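You operate a simulated robot arm through the tools that you are given. There is no shell and no other tool.

Carry out the task below with a simulated two-armed robot. There is one attempt and no reset: what you move stays moved.

TASK
Shut the oven down, then open it and pull out the top shelf.
Fine: oven knob to off, heat and blower off; undo both latches.

It is judged by the outcome, as a careful person would: the job done as asked, and still so three seconds after it is handed in. It fails if anything else is knocked over, pushed out of place, dropped, spilled or broken.

THE ROBOT
Two 7-joint arms with fingered hands on one trunk that stands fixed in place. Base frame: the origin is at the foot of the trunk, x ahead of it, y to its left, z up. Units: mm, degrees, N and s.
The left shoulder is at [70, 172, 1527], the right one opposite. Each reaches about 1156 mm from its shoulder. Payload 5 kg a hand.
Tool frame (each hand has its own): the origin (TCP) lies between the finger pads and is the grasp point; the fingertips stand 43 mm ahead of it; z points along the fingers, y is the line along which they close. The gripper opens to 144 mm; its body begins 50 mm behind the TCP. The gripper is a hand of 5 fingers: y runs from the thumb to the fingers, the wrist lies at [-21, -124, -221] in the tool frame.
Orientation is that of the tool frame in the base frame, as a unit quaternion [w, x, y, z]. With the fingers straight down and the wrist toward the robot, the tool's x, y and z point along [0, 1, 0], [1, 0, 0] and [0, 0, -1] of the base frame.

THE INTERFACE
- The arms move only by the tool apply_moves. It takes "left_commands", "right_commands" or both (then of equal length, played together; a hand with none holds still); each is a list of rows, each an object (a shift or turn left out is 0) with "translation": the shift along the tool's x, y, z in mm, a list of three; "dr": the turn, a rotation vector about the tool's x, y, z in rad, a list of three. In form: [{"translation": [tx, ty, tz], "dr": [ax, ay, az]}, ...]. A call has 1 to 20 rows; each row is the pose to reach, as a shift and turn from the pose commanded when the call began, along the tool's axes at that moment. A row lasts 0.2 s, in which the tool goes at most 50 mm and 8.6 degrees; a call with a longer step from one row to the next is refused whole. A pose out of reach is approached as far as the arm can. The call stops where the force on the tool passes 90 N (or 10 N more than at its start, if that is more) or the arm is blocked; 0.2 s more then pass. In this call time passes only in rows, and 0.2 s behind the last. The reply holds the time, the measured pose of the TCP, the force on the tool along the base axes, the opening and the grip force, in the units named above and with some noise, with the torque about the TCP (base axes, N m) and any sound that the robot's microphone picked up, and new pictures: "pictures" is both (left out), scene, wrist or none (wrist: the cameras of the hands that moved).
- Cameras (640 x 400 px; columns grow to the right, rows downward): "scene" is now at [127.1, 50.4, 1769.6]; the picture's right is [0.56, -0.83, 0.00], its down [-0.41, -0.28, -0.87] and it looks along [0.72, 0.49, -0.50] (base axes); focal length 228 px, centre (320, 200). "left" rides on the left gripper at [-86, -108, -168] in its tool frame; the picture's right is [-0.80, -0.28, 0.53], its down [0.54, -0.73, 0.42] and it looks along [0.27, 0.63, 0.73] (tool axes); focal length 275 px, centre (320, 200). "right" rides on the right gripper at [86, -108, -168] in its tool frame; the picture's right is [-0.80, 0.28, -0.53], its down [-0.54, -0.73, 0.42] and it looks along [-0.27, 0.63, 0.73] (tool axes); focal length 275 px, centre (320, 200). There is no depth. A picture from a camera that has moved, and an enlarged one, comes with that camera's place and axes in the base frame and with its lens.
- slide_trunk(by): slides the trunk up (or, below 0, down) by that many mm; the arms and the scene camera ride with it, the base frame stays. It gives what a move gives, with no picture.
- move_fingers(index, middle, ring, little, thumb_bend, thumb_turn, hand): sets how far each is bent, from 0 (flat) to 1 (curled in); at 0.3 the hand is open as for a grip, at 0.7 the pads meet at the TCP. One left out holds its place. A second passes; each finger stops where it meets its share of the squeeze, and holds until it gets a number again. It is the only way to open and close the hand. It gives what a move gives, with no picture; readings hold the bend of each and the force on index, middle, ring, little, thumb and palm. thumb_turn goes from beside the hand (0) to across from the fingers (1), as for a grip.
- pan_tilt(pan, tilt): turns the head with the scene camera to pan (to the left, within 86 degrees either way) and tilt (down, from -29 to 69), counted from straight ahead of the robot. It gives what a move gives, and a new picture of the scene camera.
- enlarge(camera, box): a new picture of the part [left, top, right, bottom] of that camera's present view, enlarged. No time passes.
- sign_off(): hands the job in; it is judged then, once.

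Nothing tells you positions but the pictures and the camera data. Unless the task says otherwise, let go and move clear before handing in.

The tools are called after "Request:" by a JSON object that holds its "op" and its "data". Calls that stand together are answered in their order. apply_moves: Moves the arms, as the interface text tells. Its arguments: {"type":"object","properties":{"left_commands":{"type":"array","items":{"type":"object","properties":{"translation":{"type":"array","items":{"type":"number"}},"dr":{"type":"array","items":{"type":"number"}}}}},"right_commands":{"type":"array","items":{"type":"object","properties":{"translation":{"type":"array","items":{"type":"number"}},"dr":{"type":"array","items":{"type":"number"}}}}},"pictures":{"type":"string","enum":["both","scene","wrist","none"]}},"required":[]} The other tools are called the same way: slide_trunk (by) moves the trunk up or down; move_fingers (index, middle, ring, little, thumb_bend, thumb_turn, hand) moves the fingers one by one; pan_tilt (pan, tilt) turns the head that bears the scene camera; enlarge (camera, box) takes an enlarged picture of a part of a camera's view; sign_off () hands the job in.

At the start:

```text
clock: 0.0
left_tool_pos: [523.9, 581.5, 1629.8]
left_tool_rot: [0.0, 0.708, 0.707, 0.0]
left_force: [-0.9, 0.4, 0.1]
left_ft_torque: [0.01, 0.01, -0.03]
left_opening: 143.5
left_gripper_force: 0.0
left_shape: jaw
left_bend: [0.3, 0.3, 0.3, 0.3, 0.3, 0.98]
left_finger forces: [0.0, 0.0, 0.0, 0.0, 0.0, 0.0]
right_tool_pos: [834.2, 82.4, 1639.6]
right_tool_rot: [0.0, 0.706, 0.708, 0.0]
right_force: [-0.5, -0.3, -0.8]
right_ft_torque: [-0.04, -0.02, -0.02]
right_opening: 143.7
right_gripper_force: 0.0
right_shape: jaw
right_bend: [0.3, 0.3, 0.3, 0.3, 0.3, 0.98]
right_finger forces: [0.1, 0.0, 0.1, 0.0, 0.0, 0.1]
trunk travel left (down, up): [-625.0, 315.0]
head pan, tilt (commanded): [34.1, 29.7]
```

scene: 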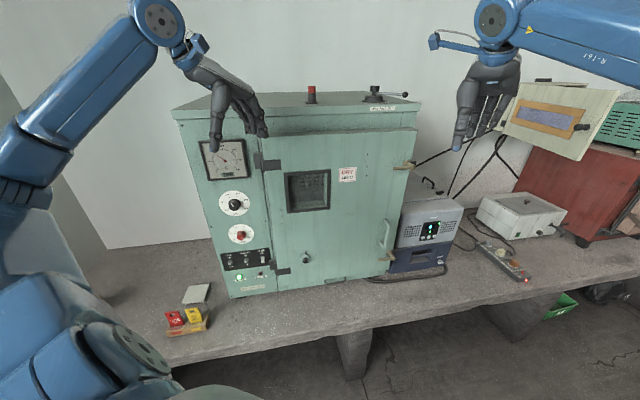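
right: 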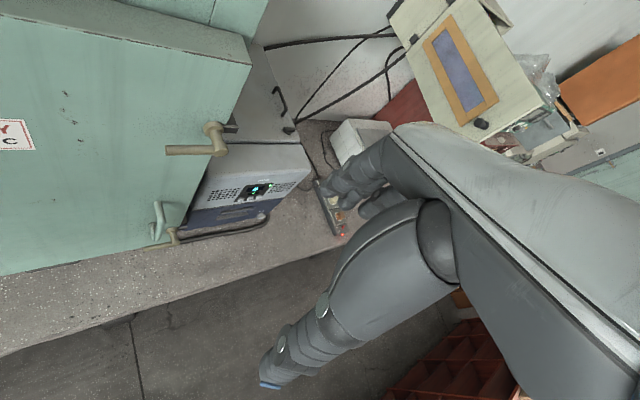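
left: 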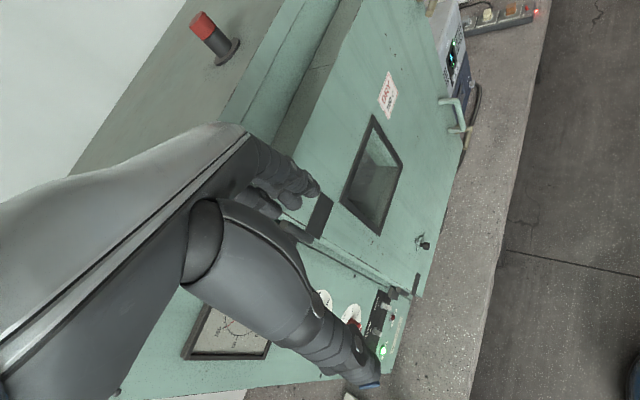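

I see a green lab oven on a bench with a dial gauge, two knobs, a row of switches on its left panel, and a door with two latches on the right side. First I will take enlarged pictures to read the controls.

Request:
{"op": "enlarge", "data": {"camera": "scene", "box": [190, 180, 290, 300]}}

Request:
{"op": "enlarge", "data": {"camera": "scene", "box": [340, 140, 480, 290]}}

Request:
{"op": "enlarge", "data": {"camera": "scene", "box": [170, 80, 430, 300]}}

Request:
{"op": "enlarge", "data": {"camera": "left", "box": [300, 260, 440, 390]}}

Request:
{"op": "enlarge", "data": {"camera": "right", "box": [120, 80, 280, 260]}}

```text
3.33 times, centred on (240, 240) of scene
camera zoom: at [127.1, 50.4, 1769.6], right [0.56, -0.83, 0.0], down [-0.41, -0.28, -0.87], along [0.72, 0.49, -0.5], focal length 761 px, centre (587, 67)
```

zoom: 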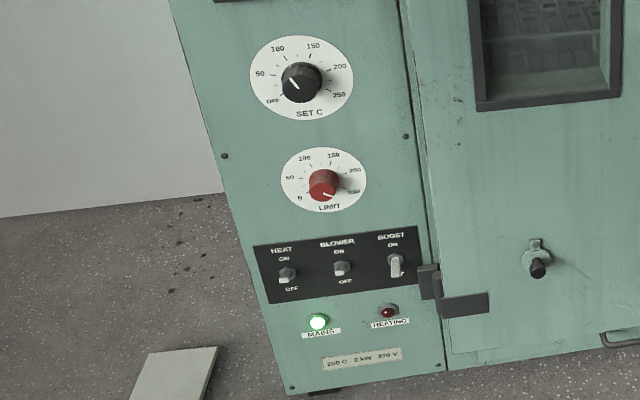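

```text
2.67 times, centred on (410, 215) of scene
camera zoom: at [127.1, 50.4, 1769.6], right [0.56, -0.83, 0.0], down [-0.41, -0.28, -0.87], along [0.72, 0.49, -0.5], focal length 609 px, centre (80, 160)
```

zoom: 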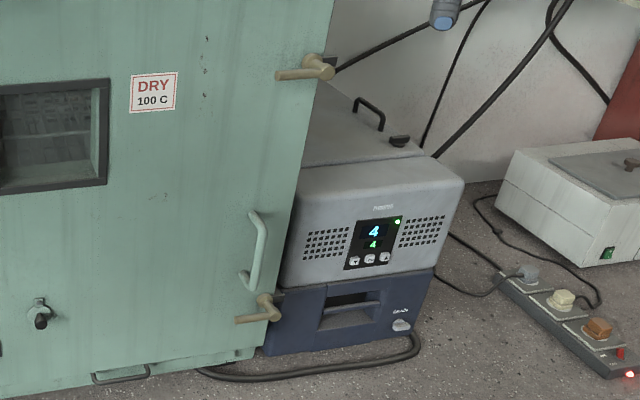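

```text
1.82 times, centred on (300, 190) of scene
camera zoom: at [127.1, 50.4, 1769.6], right [0.56, -0.83, 0.0], down [-0.41, -0.28, -0.87], along [0.72, 0.49, -0.5], focal length 415 px, centre (356, 218)
```

zoom: 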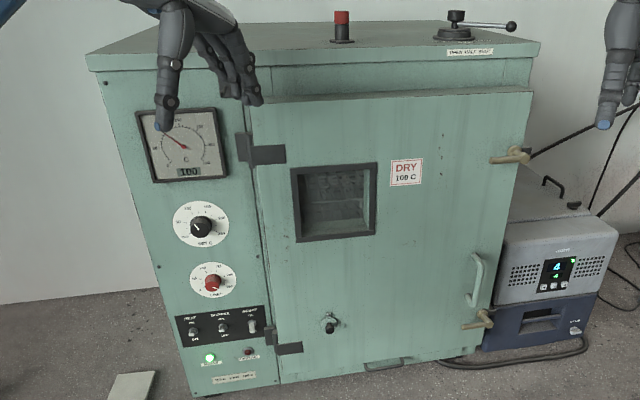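

```text
3.08 times, centred on (370, 325) of left
camera zoom: at [414.7, 496.3, 1798.3], right [-0.28, -0.8, -0.53], down [-0.73, 0.54, -0.42], along [0.63, 0.27, -0.73], focal length 847 px, centre (166, -185)
```

zoom: 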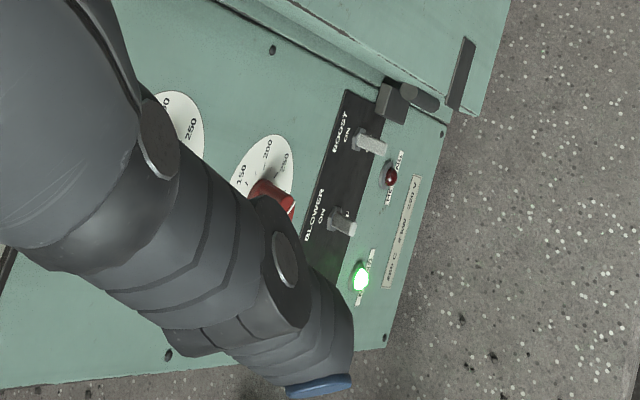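

```text
2.22 times, centred on (200, 170) of right
camera zoom: at [726.3, 168.1, 1806.3], right [0.29, -0.8, 0.53], down [-0.73, -0.54, -0.42], along [0.63, -0.27, -0.73], focal length 612 px, centre (587, 267)
```

zoom: 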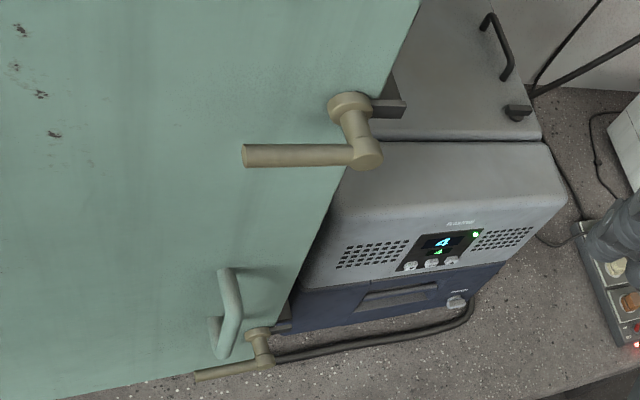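

The panel shows a SET C knob (black), a LIMIT knob (red), and HEAT/BLOWER/BOOST toggles. I need sharper views of the pointer positions and switches.

Request:
{"op": "enlarge", "data": {"camera": "scene", "box": [218, 240, 278, 290]}}

Request:
{"op": "enlarge", "data": {"camera": "scene", "box": [210, 185, 265, 250]}}

Request:
{"op": "enlarge", "data": {"camera": "scene", "box": [290, 75, 430, 130]}}

Request:
{"op": "enlarge", "data": {"camera": "scene", "box": [160, 270, 230, 340]}}

Request:
{"op": "enlarge", "data": {"camera": "scene", "box": [380, 150, 430, 190]}}

Request:
{"op": "enlarge", "data": {"camera": "scene", "box": [270, 240, 400, 300]}}

```text
8.00 times, centred on (248, 265) of scene
camera zoom: at [127.1, 50.4, 1769.6], right [0.56, -0.83, 0.0], down [-0.41, -0.28, -0.87], along [0.72, 0.49, -0.5], focal length 1827 px, centre (896, -320)
```

zoom: 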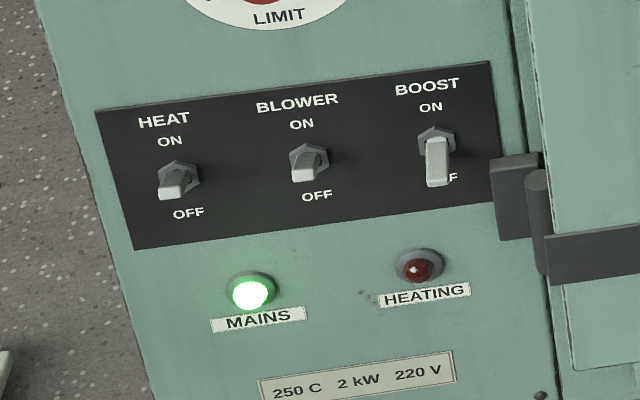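

```text
6.15 times, centred on (238, 218) of scene
camera zoom: at [127.1, 50.4, 1769.6], right [0.56, -0.83, 0.0], down [-0.41, -0.28, -0.87], along [0.72, 0.49, -0.5], focal length 1406 px, centre (828, 92)
```

zoom: 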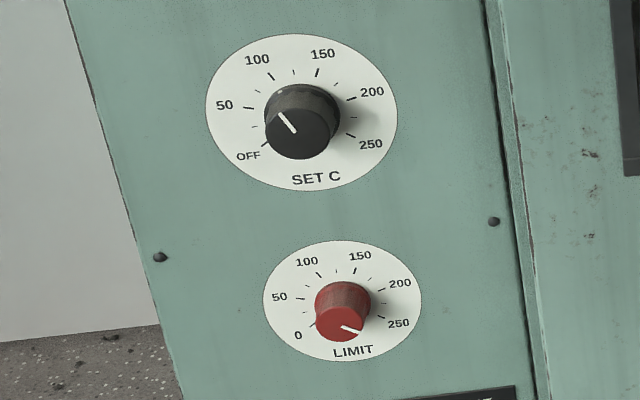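

```text
4.57 times, centred on (360, 102) of scene
camera zoom: at [127.1, 50.4, 1769.6], right [0.56, -0.83, 0.0], down [-0.41, -0.28, -0.87], along [0.72, 0.49, -0.5], focal length 1044 px, centre (137, 646)
```

zoom: 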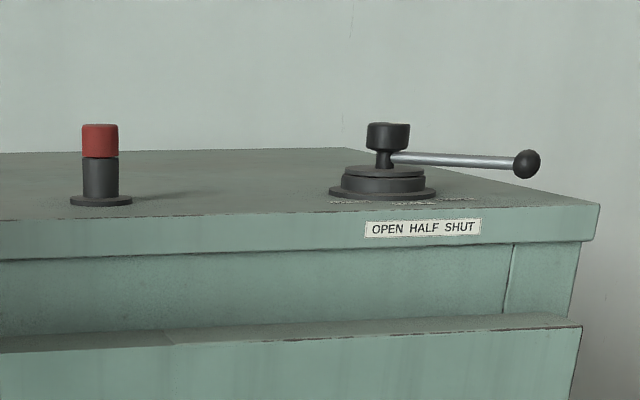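

```text
5.71 times, centred on (195, 305) of scene
camera zoom: at [127.1, 50.4, 1769.6], right [0.56, -0.83, 0.0], down [-0.41, -0.28, -0.87], along [0.72, 0.49, -0.5], focal length 1305 px, centre (1034, -400)
```

zoom: 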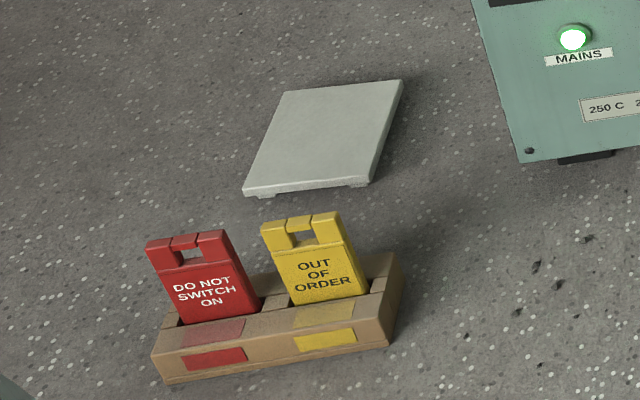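

```text
10.00 times, centred on (405, 170) of scene
camera zoom: at [127.1, 50.4, 1769.6], right [0.56, -0.83, 0.0], down [-0.41, -0.28, -0.87], along [0.72, 0.49, -0.5], focal length 2284 px, centre (-530, 500)
```

zoom: 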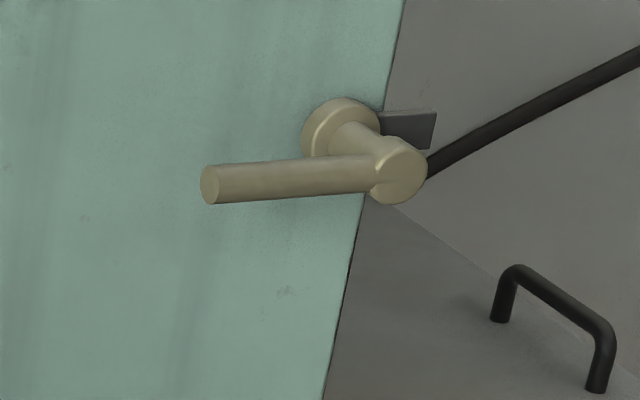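

```text
4.92 times, centred on (335, 270) of scene
camera zoom: at [127.1, 50.4, 1769.6], right [0.56, -0.83, 0.0], down [-0.41, -0.28, -0.87], along [0.72, 0.49, -0.5], focal length 1124 px, centre (246, -145)
```

zoom: 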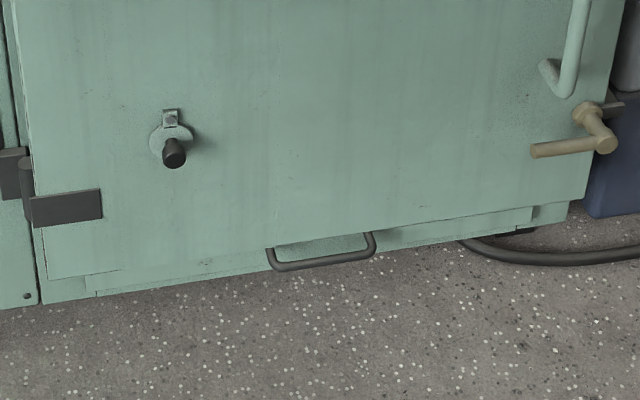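

The front of the oven is turned about 40° to the robot: SET C knob near (592, 784, 1300), BLOWER/HEAT toggles (up = ON) near z 990, and latches near (1010, 220) at z 1445 and 978. BOOST already looks off and will stay untouched. I lower the trunk first to bring the controls within comfortable reach.

Request:
{"op": "slide_trunk", "data": {"by": -230}}

Request:
{"op": "pan_tilt", "data": {"pan": 42, "tilt": 22}}

```text
clock: 2.4
left_tool_pos: [522.9, 582.0, 1400.3]
left_tool_rot: [-0.001, 0.707, 0.708, 0.0]
left_force: [-0.2, 0.4, 0.8]
left_ft_torque: [0.0, 0.01, 0.0]
left_opening: 143.3
left_gripper_force: 0.1
left_shape: jaw
left_bend: [0.3, 0.3, 0.3, 0.3, 0.3, 0.98]
left_finger forces: [0.0, 0.1, 0.1, 0.0, 0.0, 0.0]
right_tool_pos: [834.6, 80.7, 1409.6]
right_tool_rot: [0.0, 0.706, 0.708, 0.0]
right_force: [-0.3, -0.2, -0.1]
right_ft_torque: [0.02, -0.03, 0.0]
right_opening: 143.3
right_gripper_force: 0.1
right_shape: jaw
right_bend: [0.3, 0.3, 0.3, 0.3, 0.3, 0.98]
right_finger forces: [0.0, 0.0, 0.0, 0.0, 0.0, 0.0]
trunk travel left (down, up): [-395.0, 545.0]
head pan, tilt (commanded): [34.1, 29.7]
```

```text
clock: 3.1
left_tool_pos: [523.1, 580.1, 1399.8]
left_tool_rot: [-0.001, 0.707, 0.707, 0.0]
left_force: [-1.1, -0.2, 0.2]
left_ft_torque: [-0.01, 0.0, 0.02]
left_opening: 143.4
left_gripper_force: 0.2
left_shape: jaw
left_bend: [0.3, 0.3, 0.3, 0.3, 0.3, 0.98]
left_finger forces: [0.0, 0.0, 0.0, 0.0, 0.1, 0.0]
right_tool_pos: [835.2, 82.6, 1409.3]
right_tool_rot: [0.0, 0.707, 0.708, 0.0]
right_force: [-0.5, 1.1, 0.0]
right_ft_torque: [-0.03, -0.02, 0.0]
right_opening: 143.5
right_gripper_force: 0.1
right_shape: jaw
right_bend: [0.3, 0.3, 0.3, 0.3, 0.3, 0.98]
right_finger forces: [0.1, 0.0, 0.0, 0.1, 0.1, 0.1]
trunk travel left (down, up): [-395.0, 545.0]
head pan, tilt (commanded): [42.0, 22.0]
camera scene: at [120.9, 61.6, 1551.9], right [0.67, -0.74, 0.0], down [-0.28, -0.25, -0.93], along [0.69, 0.62, -0.38], focal length 228 px, centre (320, 200)
```

scene: 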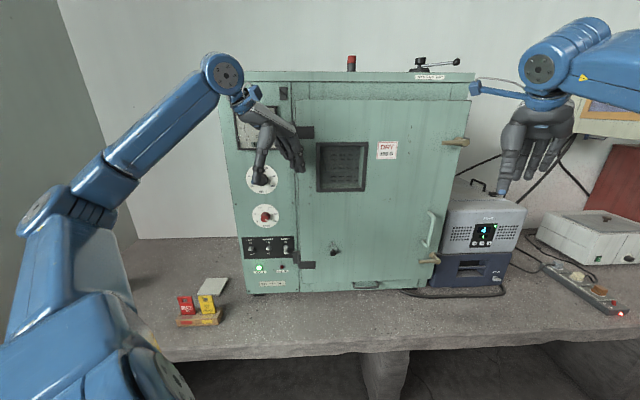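

The trunk is down and the oven front is seen nearly square on. I zoom in for a second set of bearings before moving the left hand.

Request:
{"op": "enlarge", "data": {"camera": "scene", "box": [225, 150, 305, 300]}}

Request:
{"op": "enlarge", "data": {"camera": "scene", "box": [400, 130, 480, 280]}}

Request:
{"op": "enlarge", "data": {"camera": "scene", "box": [235, 70, 395, 170]}}

Request:
{"op": "enlarge", "data": {"camera": "scene", "box": [240, 228, 300, 278]}}

```text
2.67 times, centred on (265, 225) of scene
camera zoom: at [120.9, 61.6, 1551.9], right [0.67, -0.74, 0.0], down [-0.28, -0.25, -0.93], along [0.69, 0.62, -0.38], focal length 609 px, centre (467, 133)
```

zoom: 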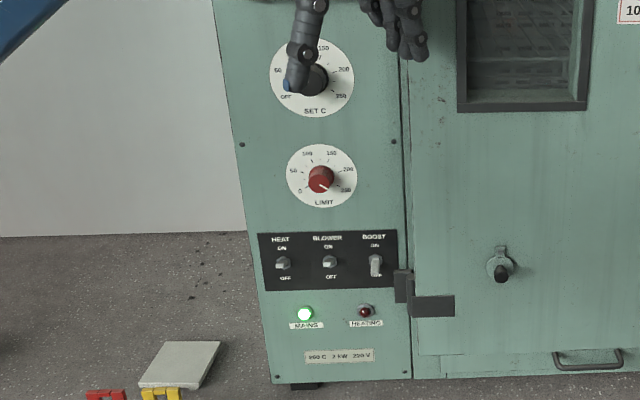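

```text
2.67 times, centred on (440, 205) of scene
camera zoom: at [120.9, 61.6, 1551.9], right [0.67, -0.74, 0.0], down [-0.28, -0.25, -0.93], along [0.69, 0.62, -0.38], focal length 609 px, centre (0, 187)
```

zoom: 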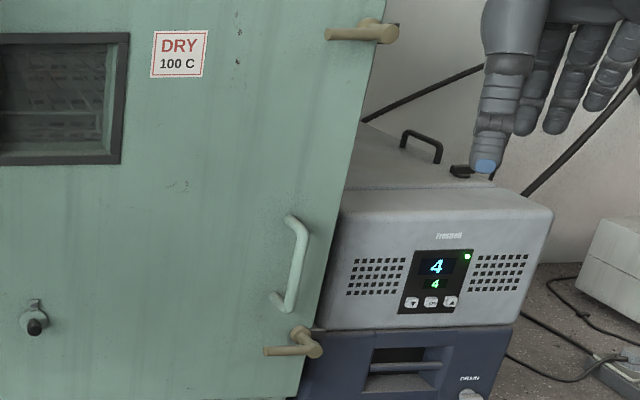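

```text
4.00 times, centred on (315, 120) of scene
camera zoom: at [120.9, 61.6, 1551.9], right [0.67, -0.74, 0.0], down [-0.28, -0.25, -0.93], along [0.69, 0.62, -0.38], focal length 914 px, centre (340, 520)
```

zoom: 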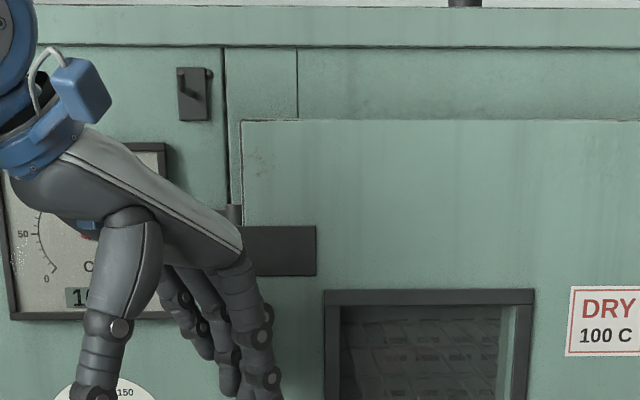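

```text
8.00 times, centred on (270, 253) of scene
camera zoom: at [120.9, 61.6, 1551.9], right [0.67, -0.74, 0.0], down [-0.28, -0.25, -0.93], along [0.69, 0.62, -0.38], focal length 1827 px, centre (720, -224)
```

zoom: 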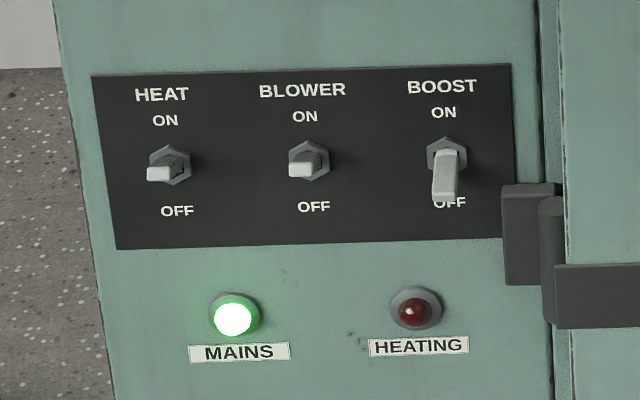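

HEAT and BLOWER toggles are up (ON), BOOST is down (OFF), MAINS lamp is lit. I turn the left hand to point square into the panel, about 130 mm in front of the SET C knob.

Request:
{"op": "apply_moves", "data": {"left_commands": [{"translation": [9.7, -2.5, 8.3], "dr": [-0.1249, 0.0463, -0.0463]}, {"translation": [19.3, -5, 16.5], "dr": [-0.2497, 0.0926, -0.0926]}, {"translation": [29, -7.5, 24.8], "dr": [-0.3746, 0.1389, -0.1389]}, {"translation": [38.7, -10, 33], "dr": [-0.4994, 0.1852, -0.1852]}, {"translation": [48.3, -12.5, 41.3], "dr": [-0.6243, 0.2315, -0.2315]}, {"translation": [58, -15, 49.5], "dr": [-0.7492, 0.2779, -0.2779]}, {"translation": [67.7, -17.5, 57.8], "dr": [-0.874, 0.3242, -0.3242]}, {"translation": [77.3, -20, 66], "dr": [-0.9989, 0.3705, -0.3705]}, {"translation": [87, -22.5, 74.3], "dr": [-1.1237, 0.4168, -0.4168]}, {"translation": [96.7, -25, 82.5], "dr": [-1.2486, 0.4631, -0.4631]}, {"translation": [106.3, -27.5, 90.8], "dr": [-1.3734, 0.5094, -0.5094]}, {"translation": [116, -30, 99], "dr": [-1.4983, 0.5557, -0.5557]}], "pictures": "both"}}

```text
clock: 5.7
left_tool_pos: [493.2, 698.0, 1300.5]
left_tool_rot: [0.295, 0.294, 0.642, 0.644]
left_force: [0.6, -0.9, 0.3]
left_ft_torque: [0.0, 0.03, 0.0]
left_opening: 143.9
left_gripper_force: 0.2
left_shape: jaw
left_bend: [0.3, 0.3, 0.3, 0.3, 0.3, 0.98]
left_finger forces: [0.0, 0.0, 0.1, 0.0, 0.0, 0.1]
right_tool_pos: [836.3, 82.7, 1408.8]
right_tool_rot: [-0.001, 0.707, 0.708, 0.0]
right_force: [0.8, 1.3, 0.2]
right_ft_torque: [0.01, 0.0, 0.0]
right_opening: 143.5
right_gripper_force: 0.0
right_shape: jaw
right_bend: [0.3, 0.3, 0.3, 0.3, 0.3, 0.98]
right_finger forces: [0.1, 0.0, 0.0, 0.1, 0.0, 0.1]
trunk travel left (down, up): [-395.0, 545.0]
head pan, tilt (commanded): [42.0, 22.0]
camera scene: at [121.7, 61.7, 1552.0], right [0.67, -0.74, 0.0], down [-0.28, -0.25, -0.93], along [0.69, 0.62, -0.38], focal length 228 px, centre (320, 200)
camera left: at [422.7, 523.4, 1192.6], right [0.92, -0.25, -0.28], down [-0.03, 0.69, -0.72], along [0.38, 0.68, 0.63], focal length 275 px, centre (320, 200)
```

scene: 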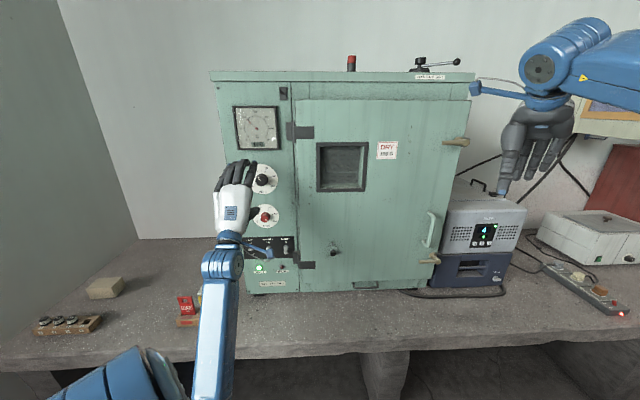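
left: 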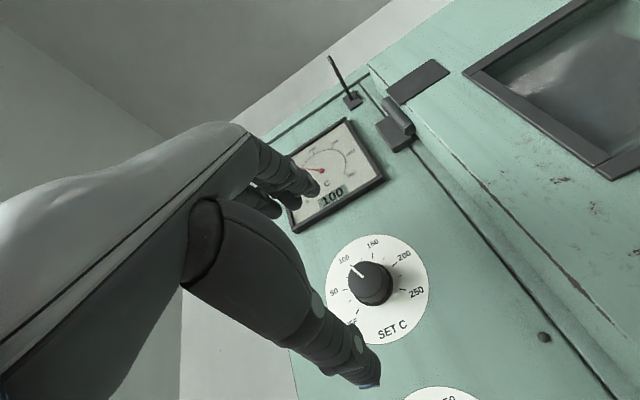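

The hand points at the SET C knob, which reads about 100. I pre-close the fingers in free air to see how they come together before going in.

Request:
{"op": "move_fingers", "data": {"hand": "left", "index": 0.5, "middle": 0.5, "ring": 0.5, "little": 0.5, "thumb_bend": 0.5}}

Request:
{"op": "enlarge", "data": {"camera": "left", "box": [180, 100, 500, 400]}}

Request:
{"op": "enlarge", "data": {"camera": "scene", "box": [190, 140, 310, 250]}}

```text
clock: 6.7
left_tool_pos: [492.6, 697.5, 1300.8]
left_tool_rot: [0.295, 0.295, 0.643, 0.643]
left_force: [0.4, -0.2, -0.6]
left_ft_torque: [0.0, -0.02, 0.03]
left_opening: 79.2
left_gripper_force: 0.2
left_shape: fingers
left_bend: [0.5, 0.5, 0.5, 0.5, 0.5, 0.98]
left_finger forces: [0.0, 0.0, 0.0, 0.1, 0.0, 0.0]
right_tool_pos: [835.2, 82.5, 1410.1]
right_tool_rot: [0.0, 0.706, 0.708, 0.0]
right_force: [-0.2, 0.4, -0.2]
right_ft_torque: [0.02, 0.0, 0.03]
right_opening: 143.7
right_gripper_force: 0.2
right_shape: jaw
right_bend: [0.3, 0.3, 0.3, 0.3, 0.3, 0.98]
right_finger forces: [0.0, 0.0, 0.1, 0.1, 0.0, 0.0]
trunk travel left (down, up): [-395.0, 545.0]
head pan, tilt (commanded): [42.0, 22.0]
```

```text
1.33 times, centred on (340, 250) of left
camera zoom: at [422.3, 523.3, 1192.9], right [0.92, -0.26, -0.28], down [-0.03, 0.69, -0.73], along [0.38, 0.68, 0.63], focal length 367 px, centre (293, 133)
```

zoom: 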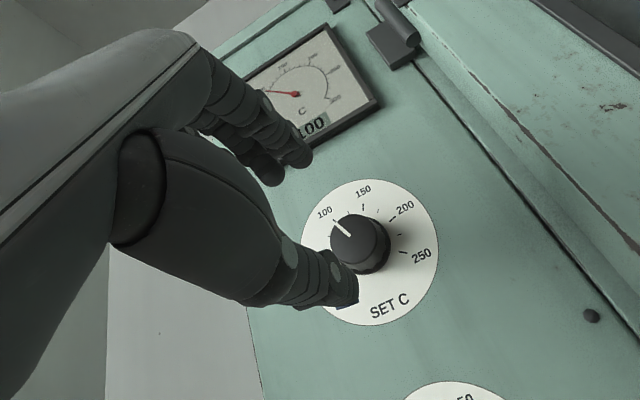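

```text
3.64 times, centred on (250, 195) of scene
camera zoom: at [121.1, 61.6, 1551.9], right [0.67, -0.74, 0.0], down [-0.28, -0.25, -0.93], along [0.69, 0.62, -0.37], focal length 830 px, centre (574, 218)
```

zoom: 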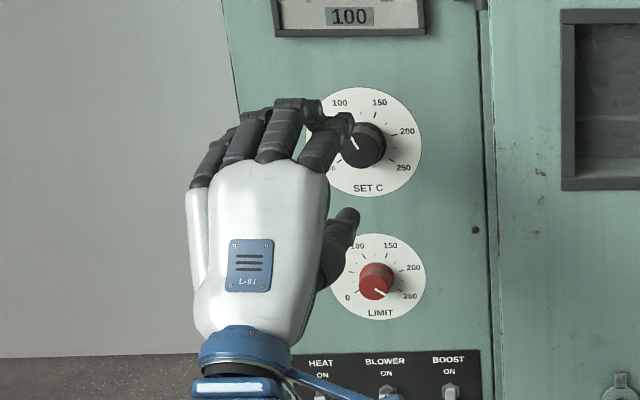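

The thumb opposes index and middle, straddling the knob axis. I curl ring and little out of the way and advance along the knob axis, slightly lower.

Request:
{"op": "move_fingers", "data": {"hand": "left", "ring": 0.95, "little": 0.95, "index": 0.46, "middle": 0.46, "thumb_bend": 0.46}}

Request:
{"op": "apply_moves", "data": {"left_commands": [{"translation": [0, -5, 15]}, {"translation": [0, -5, 30]}, {"translation": [0, -5, 45]}, {"translation": [0, -5, 58]}, {"translation": [0, -5, 66]}], "pictures": "both"}}

```text
clock: 7.7
left_tool_pos: [492.1, 695.9, 1300.6]
left_tool_rot: [0.295, 0.295, 0.642, 0.643]
left_force: [0.4, 0.4, 0.2]
left_ft_torque: [0.0, 0.02, 0.0]
left_opening: 92.6
left_gripper_force: 0.1
left_shape: fingers
left_bend: [0.46, 0.46, 0.95, 0.95, 0.46, 0.98]
left_finger forces: [0.1, 0.1, 0.0, 0.0, 0.0, 0.1]
right_tool_pos: [835.9, 82.6, 1409.7]
right_tool_rot: [0.0, 0.706, 0.708, 0.0]
right_force: [-0.5, 0.0, 1.4]
right_ft_torque: [-0.02, 0.02, 0.01]
right_opening: 143.7
right_gripper_force: 0.0
right_shape: jaw
right_bend: [0.3, 0.3, 0.3, 0.3, 0.3, 0.98]
right_finger forces: [0.0, 0.1, 0.0, 0.1, 0.1, 0.0]
trunk travel left (down, up): [-395.0, 545.0]
head pan, tilt (commanded): [42.0, 22.0]
```

```text
clock: 8.9
left_tool_pos: [543.2, 742.1, 1296.4]
left_tool_rot: [0.295, 0.295, 0.643, 0.643]
left_force: [0.1, -0.3, 1.2]
left_ft_torque: [-0.01, 0.01, -0.02]
left_opening: 92.4
left_gripper_force: 0.1
left_shape: fingers
left_bend: [0.46, 0.46, 0.95, 0.95, 0.46, 0.98]
left_finger forces: [0.0, 0.1, 0.0, 0.1, 0.0, 0.0]
right_tool_pos: [833.8, 83.2, 1410.1]
right_tool_rot: [0.0, 0.707, 0.707, 0.0]
right_force: [0.0, -0.2, 0.1]
right_ft_torque: [0.03, 0.0, -0.01]
right_opening: 143.6
right_gripper_force: 0.1
right_shape: jaw
right_bend: [0.3, 0.3, 0.3, 0.3, 0.3, 0.98]
right_finger forces: [0.0, 0.0, 0.0, 0.0, 0.0, 0.1]
trunk travel left (down, up): [-395.0, 545.0]
head pan, tilt (commanded): [42.0, 22.0]
camera scene: at [121.2, 61.7, 1551.9], right [0.67, -0.74, 0.0], down [-0.28, -0.25, -0.93], along [0.69, 0.62, -0.38], focal length 228 px, centre (320, 200)
camera left: at [473.0, 567.0, 1188.8], right [0.92, -0.26, -0.28], down [-0.03, 0.69, -0.73], along [0.38, 0.68, 0.63], focal length 275 px, centre (320, 200)
```

scene: 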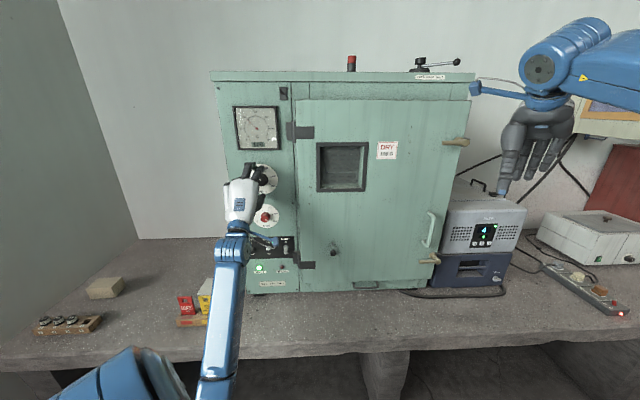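
left: 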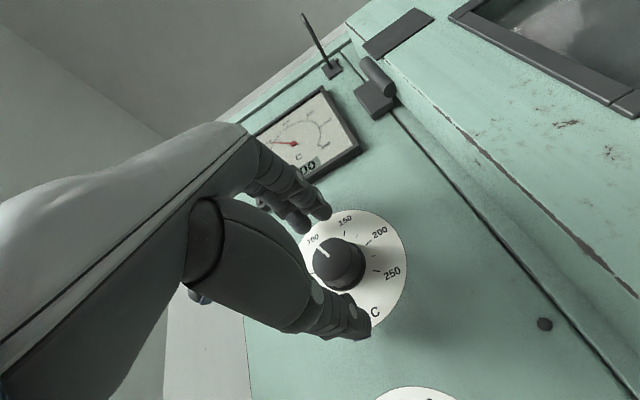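

The knob sits between thumb and index/middle. I zoom in to check centring before closing.

Request:
{"op": "enlarge", "data": {"camera": "left", "box": [240, 150, 440, 350]}}

Request:
{"op": "enlarge", "data": {"camera": "scene", "box": [215, 140, 305, 240]}}

```text
2.00 times, centred on (340, 250) of left
camera zoom: at [473.0, 567.0, 1188.8], right [0.92, -0.26, -0.28], down [-0.03, 0.69, -0.73], along [0.38, 0.68, 0.63], focal length 551 px, centre (280, 100)
```

zoom: 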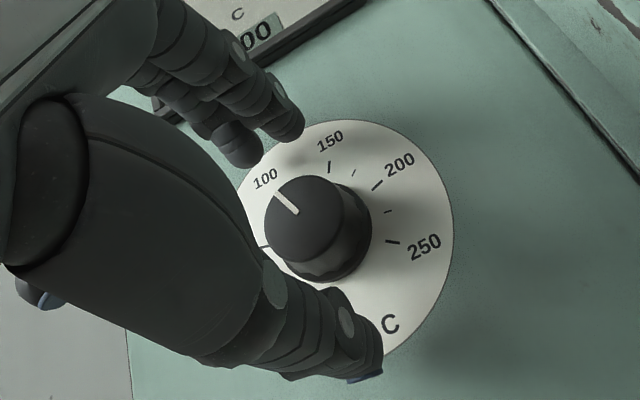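

```text
4.00 times, centred on (260, 190) of scene
camera zoom: at [121.2, 61.7, 1551.9], right [0.67, -0.74, 0.0], down [-0.28, -0.25, -0.93], along [0.69, 0.62, -0.38], focal length 914 px, centre (560, 240)
```

zoom: 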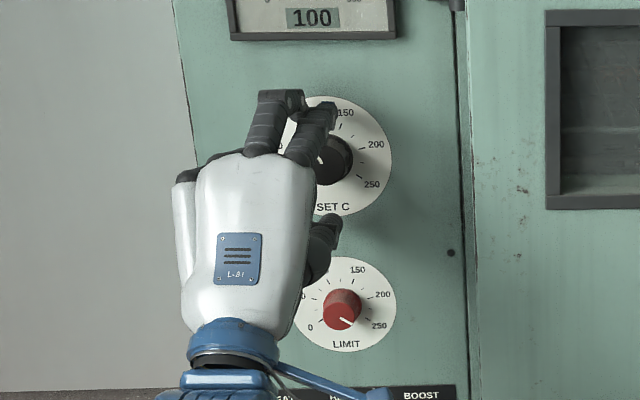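

The knob is about 3 mm to the right and 2 mm below the grasp centre. I correct that, go 8 mm deeper and close thumb, index and middle on it.

Request:
{"op": "apply_moves", "data": {"left_commands": [{"translation": [-3, -2, 4]}, {"translation": [-3, -2, 8]}], "pictures": "none"}}

Request:
{"op": "move_fingers", "data": {"hand": "left", "index": 0.7, "middle": 0.7, "thumb_bend": 0.7}}

Request:
{"op": "enlarge", "data": {"camera": "left", "box": [240, 150, 440, 350]}}

Request:
{"op": "enlarge", "data": {"camera": "scene", "box": [215, 140, 305, 240]}}

```text
clock: 9.5
left_tool_pos: [551.1, 743.2, 1294.4]
left_tool_rot: [0.295, 0.295, 0.643, 0.642]
left_force: [-1.2, 0.6, 0.3]
left_ft_torque: [0.02, -0.01, 0.02]
left_opening: 92.6
left_gripper_force: 0.0
left_shape: fingers
left_bend: [0.46, 0.46, 0.95, 0.95, 0.46, 0.98]
left_finger forces: [0.1, 0.1, 0.0, 0.0, 0.0, 0.1]
right_tool_pos: [835.6, 82.4, 1407.7]
right_tool_rot: [0.0, 0.707, 0.707, 0.0]
right_force: [0.5, -0.1, -0.3]
right_ft_torque: [0.01, 0.0, 0.0]
right_opening: 143.7
right_gripper_force: 0.1
right_shape: jaw
right_bend: [0.3, 0.3, 0.3, 0.3, 0.3, 0.98]
right_finger forces: [0.0, 0.0, 0.1, 0.1, 0.0, 0.0]
trunk travel left (down, up): [-395.0, 545.0]
head pan, tilt (commanded): [42.0, 22.0]
```

```text
clock: 10.5
left_tool_pos: [550.6, 743.7, 1295.2]
left_tool_rot: [0.295, 0.295, 0.642, 0.643]
left_force: [2.8, 7.0, 17.0]
left_ft_torque: [0.46, -0.46, 0.19]
left_opening: 36.9
left_gripper_force: 13.6
left_shape: fingers
left_bend: [0.59, 0.62, 0.95, 0.95, 0.65, 0.97]
left_finger forces: [10.5, 11.8, 0.0, 0.0, 5.5, 0.1]
right_tool_pos: [833.1, 81.1, 1409.4]
right_tool_rot: [0.0, 0.706, 0.708, 0.0]
right_force: [0.2, 0.4, -0.4]
right_ft_torque: [-0.02, 0.03, -0.02]
right_opening: 143.7
right_gripper_force: 0.1
right_shape: jaw
right_bend: [0.3, 0.3, 0.3, 0.3, 0.3, 0.98]
right_finger forces: [0.0, 0.1, 0.0, 0.0, 0.1, 0.0]
trunk travel left (down, up): [-395.0, 545.0]
head pan, tilt (commanded): [42.0, 22.0]
```

```text
2.00 times, centred on (340, 250) of left
camera zoom: at [479.6, 569.5, 1187.6], right [0.92, -0.25, -0.28], down [-0.03, 0.69, -0.72], along [0.38, 0.68, 0.63], focal length 551 px, centre (280, 100)
```

zoom: 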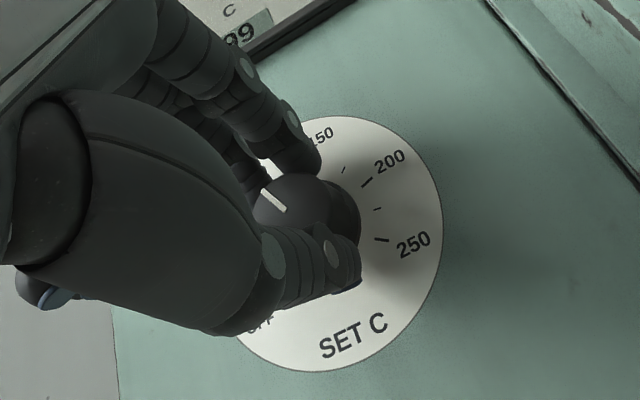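

```text
4.00 times, centred on (260, 190) of scene
camera zoom: at [120.1, 60.9, 1552.2], right [0.67, -0.74, 0.0], down [-0.28, -0.25, -0.93], along [0.69, 0.62, -0.37], focal length 914 px, centre (560, 240)
```

zoom: 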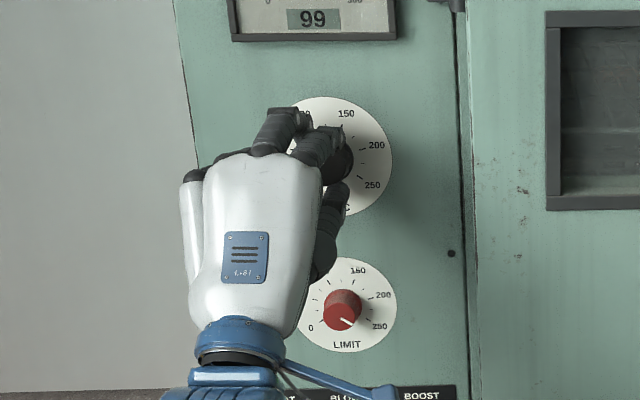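

The grip is firm (readout 99 and cooling is just the gauge). I ease up 2 mm to balance the fingers and turn the knob counter-clockwise in a first stage.

Request:
{"op": "apply_moves", "data": {"left_commands": [{"translation": [0, 2, 0], "dr": [0, 0, -0.05]}, {"translation": [0, 2, 0], "dr": [0, 0, -0.18]}, {"translation": [0, 2, 0], "dr": [0, 0, -0.32]}, {"translation": [0, 2, 0], "dr": [0, 0, -0.46]}, {"translation": [0, 2, 0], "dr": [0, 0, -0.6]}], "pictures": "both"}}

Request:
{"op": "enlarge", "data": {"camera": "left", "box": [240, 150, 440, 350]}}

Request:
{"op": "enlarge", "data": {"camera": "scene", "box": [215, 140, 305, 240]}}

```text
clock: 11.7
left_tool_pos: [550.3, 742.8, 1296.8]
left_tool_rot: [0.473, 0.092, 0.701, 0.527]
left_force: [1.5, 3.9, 14.5]
left_ft_torque: [0.41, -0.47, 0.27]
left_opening: 36.5
left_gripper_force: 13.5
left_shape: fingers
left_bend: [0.59, 0.63, 0.95, 0.95, 0.65, 0.96]
left_finger forces: [11.6, 7.9, 0.0, 0.0, 7.3, 0.1]
right_tool_pos: [834.9, 81.5, 1409.0]
right_tool_rot: [-0.001, 0.707, 0.707, 0.001]
right_force: [0.2, -1.1, -0.5]
right_ft_torque: [0.03, 0.02, -0.04]
right_opening: 143.7
right_gripper_force: 0.1
right_shape: jaw
right_bend: [0.3, 0.3, 0.3, 0.3, 0.3, 0.98]
right_finger forces: [0.0, 0.0, 0.0, 0.0, 0.0, 0.1]
trunk travel left (down, up): [-395.0, 545.0]
head pan, tilt (commanded): [42.0, 22.0]
camera scene: at [120.6, 60.3, 1552.0], right [0.67, -0.74, 0.0], down [-0.28, -0.25, -0.93], along [0.69, 0.62, -0.37], focal length 228 px, centre (320, 200)
camera left: at [509.6, 533.7, 1256.7], right [0.94, -0.27, 0.22], down [0.3, 0.3, -0.9], along [0.18, 0.91, 0.37], focal length 275 px, centre (320, 200)
```

scene: 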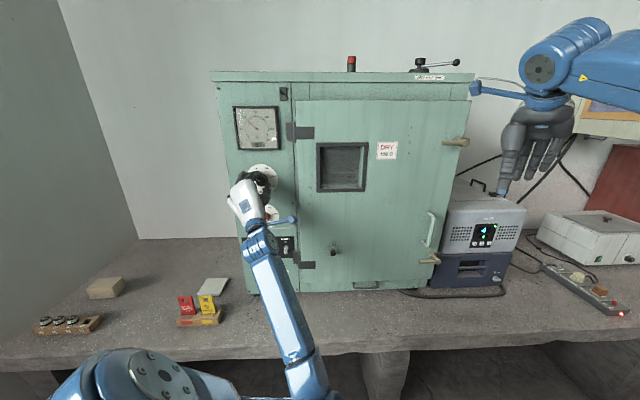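
left: 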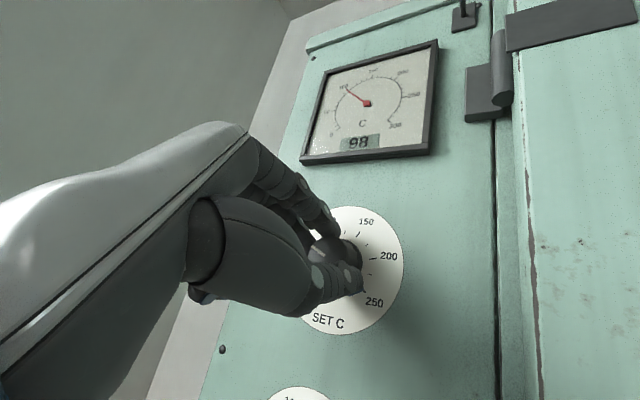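

```text
2.00 times, centred on (340, 250) of left
camera zoom: at [509.6, 533.7, 1256.7], right [0.94, -0.27, 0.22], down [0.3, 0.3, -0.9], along [0.18, 0.91, 0.37], focal length 551 px, centre (280, 100)
```

zoom: 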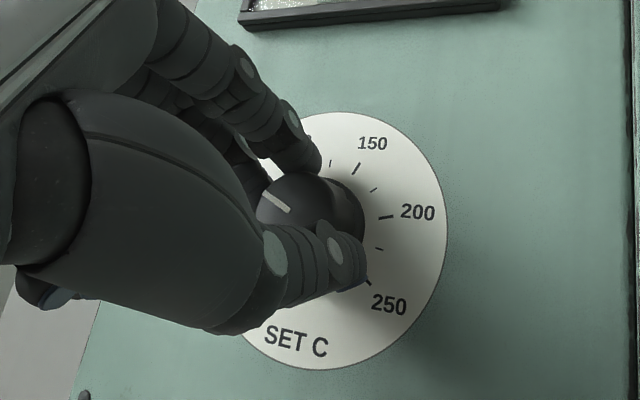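

```text
4.00 times, centred on (260, 190) of scene
camera zoom: at [120.6, 60.3, 1552.0], right [0.67, -0.74, 0.0], down [-0.28, -0.25, -0.93], along [0.69, 0.62, -0.37], focal length 914 px, centre (560, 240)
```

zoom: 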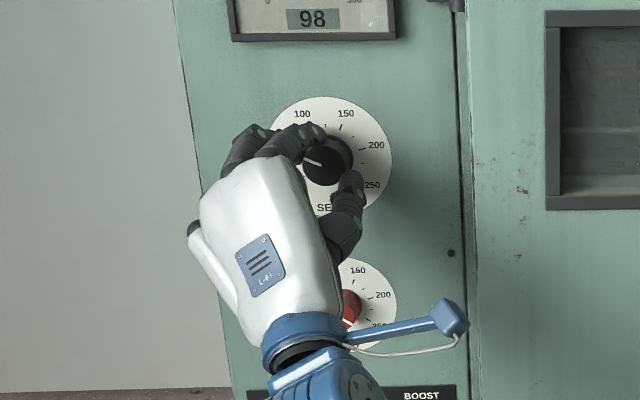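

The knob follows the hand well. I continue turning counter-clockwise.

Request:
{"op": "apply_moves", "data": {"left_commands": [{"translation": [0, 0, 0], "dr": [0, 0, -0.14]}, {"translation": [0, 0, 0], "dr": [0, 0, -0.28]}, {"translation": [0, 0, 0], "dr": [0, 0, -0.42]}, {"translation": [0, 0, 0], "dr": [0, 0, -0.56]}, {"translation": [0, 0, 0], "dr": [0, 0, -0.7]}, {"translation": [0, 0, 0], "dr": [0, 0, -0.84]}], "pictures": "both"}}

Request:
{"op": "enlarge", "data": {"camera": "left", "box": [240, 150, 440, 350]}}

Request:
{"op": "enlarge", "data": {"camera": "scene", "box": [215, 140, 305, 240]}}

```text
clock: 13.1
left_tool_pos: [549.8, 742.8, 1298.3]
left_tool_rot: [0.647, -0.202, 0.677, 0.288]
left_force: [-3.8, 3.9, 11.2]
left_ft_torque: [0.4, -0.39, 0.33]
left_opening: 36.8
left_gripper_force: 13.7
left_shape: fingers
left_bend: [0.6, 0.65, 0.95, 0.95, 0.65, 0.95]
left_finger forces: [11.5, 5.2, 0.1, 0.1, 11.8, 0.0]
right_tool_pos: [833.1, 81.6, 1410.3]
right_tool_rot: [0.0, 0.706, 0.708, 0.0]
right_force: [-0.3, -0.4, -0.8]
right_ft_torque: [0.0, 0.01, -0.02]
right_opening: 143.5
right_gripper_force: 0.1
right_shape: jaw
right_bend: [0.3, 0.3, 0.3, 0.3, 0.3, 0.98]
right_finger forces: [0.0, 0.1, 0.0, 0.0, 0.0, 0.1]
trunk travel left (down, up): [-395.0, 545.0]
head pan, tilt (commanded): [42.0, 22.0]
camera scene: at [119.5, 60.9, 1552.1], right [0.67, -0.74, 0.0], down [-0.28, -0.25, -0.93], along [0.69, 0.62, -0.37], focal length 228 px, centre (320, 200)
camera left: at [500.1, 544.6, 1369.3], right [0.65, 0.06, 0.75], down [0.75, -0.22, -0.63], along [0.13, 0.97, -0.18], focal length 275 px, centre (320, 200)
```

scene: 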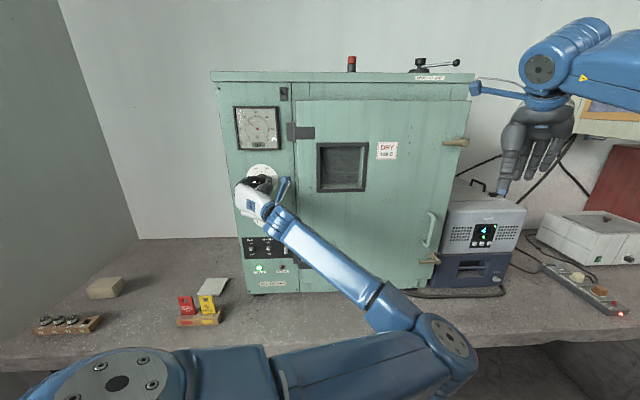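
left: 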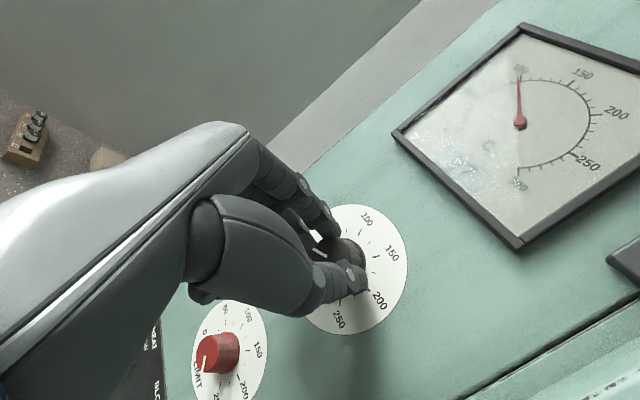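

```text
2.00 times, centred on (340, 250) of left
camera zoom: at [500.1, 544.6, 1369.3], right [0.65, 0.06, 0.75], down [0.75, -0.22, -0.63], along [0.13, 0.97, -0.18], focal length 551 px, centre (280, 100)
```

zoom: 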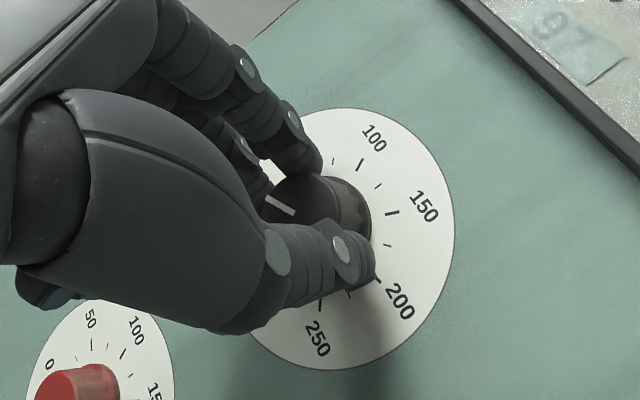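

```text
4.00 times, centred on (260, 190) of scene
camera zoom: at [119.5, 60.9, 1552.1], right [0.67, -0.74, 0.0], down [-0.28, -0.25, -0.93], along [0.69, 0.62, -0.37], focal length 914 px, centre (560, 240)
```

zoom: 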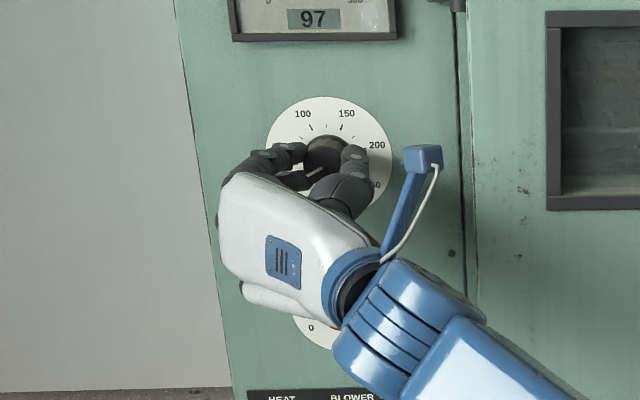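

About 82° done; the pointer has roughly 25° left to OFF. I continue in small steps.

Request:
{"op": "apply_moves", "data": {"left_commands": [{"translation": [0, 0, 0], "dr": [0, 0, -0.12]}, {"translation": [0, 0, 0], "dr": [0, 0, -0.24]}, {"translation": [0, 0, 0], "dr": [0, 0, -0.36]}, {"translation": [0, 0, 0], "dr": [0, 0, -0.42]}], "pictures": "wrist"}}

Request:
{"op": "enlarge", "data": {"camera": "left", "box": [240, 150, 440, 350]}}

Request:
{"op": "enlarge", "data": {"camera": "scene", "box": [215, 140, 305, 240]}}

```text
clock: 14.1
left_tool_pos: [549.4, 743.2, 1298.1]
left_tool_rot: [0.692, -0.339, 0.62, 0.148]
left_force: [-5.3, 4.1, 14.5]
left_ft_torque: [0.66, -0.19, 0.27]
left_opening: 38.0
left_gripper_force: 15.1
left_shape: fingers
left_bend: [0.61, 0.65, 0.95, 0.95, 0.64, 0.97]
left_finger forces: [13.6, 4.8, 0.0, 0.0, 11.4, 0.1]
right_tool_pos: [832.7, 82.1, 1409.9]
right_tool_rot: [0.0, 0.706, 0.708, 0.001]
right_force: [-0.1, -0.2, 0.5]
right_ft_torque: [-0.01, -0.03, -0.01]
right_opening: 143.6
right_gripper_force: 0.0
right_shape: jaw
right_bend: [0.3, 0.3, 0.3, 0.3, 0.3, 0.98]
right_finger forces: [0.0, 0.0, 0.0, 0.0, 0.0, 0.0]
trunk travel left (down, up): [-395.0, 545.0]
head pan, tilt (commanded): [42.0, 22.0]
camera left: at [474.0, 574.2, 1411.8], right [0.43, 0.31, 0.85], down [0.88, -0.37, -0.31], along [0.21, 0.88, -0.43], focal length 275 px, centre (320, 200)
```

left: 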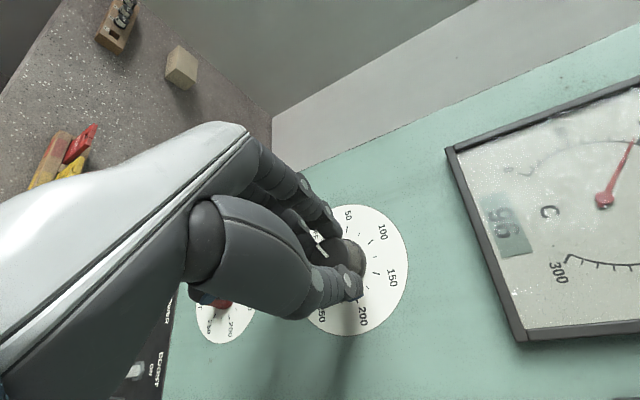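

```text
2.00 times, centred on (340, 250) of left
camera zoom: at [474.0, 574.2, 1411.8], right [0.43, 0.31, 0.85], down [0.88, -0.37, -0.31], along [0.21, 0.88, -0.43], focal length 551 px, centre (280, 100)
```

zoom: 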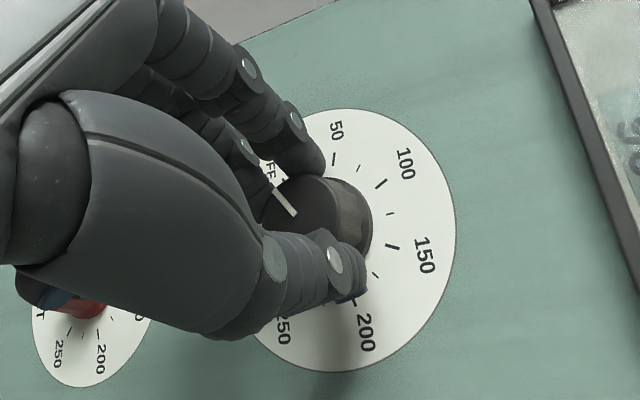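

```text
4.00 times, centred on (260, 190) of scene
camera zoom: at [118.9, 60.5, 1552.2], right [0.67, -0.74, 0.0], down [-0.28, -0.25, -0.93], along [0.69, 0.62, -0.37], focal length 914 px, centre (560, 240)
```

zoom: 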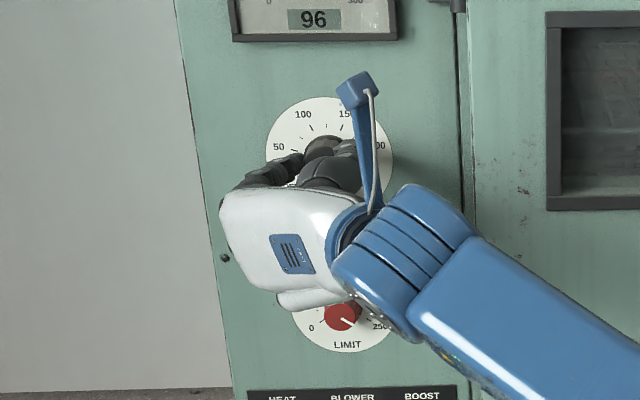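

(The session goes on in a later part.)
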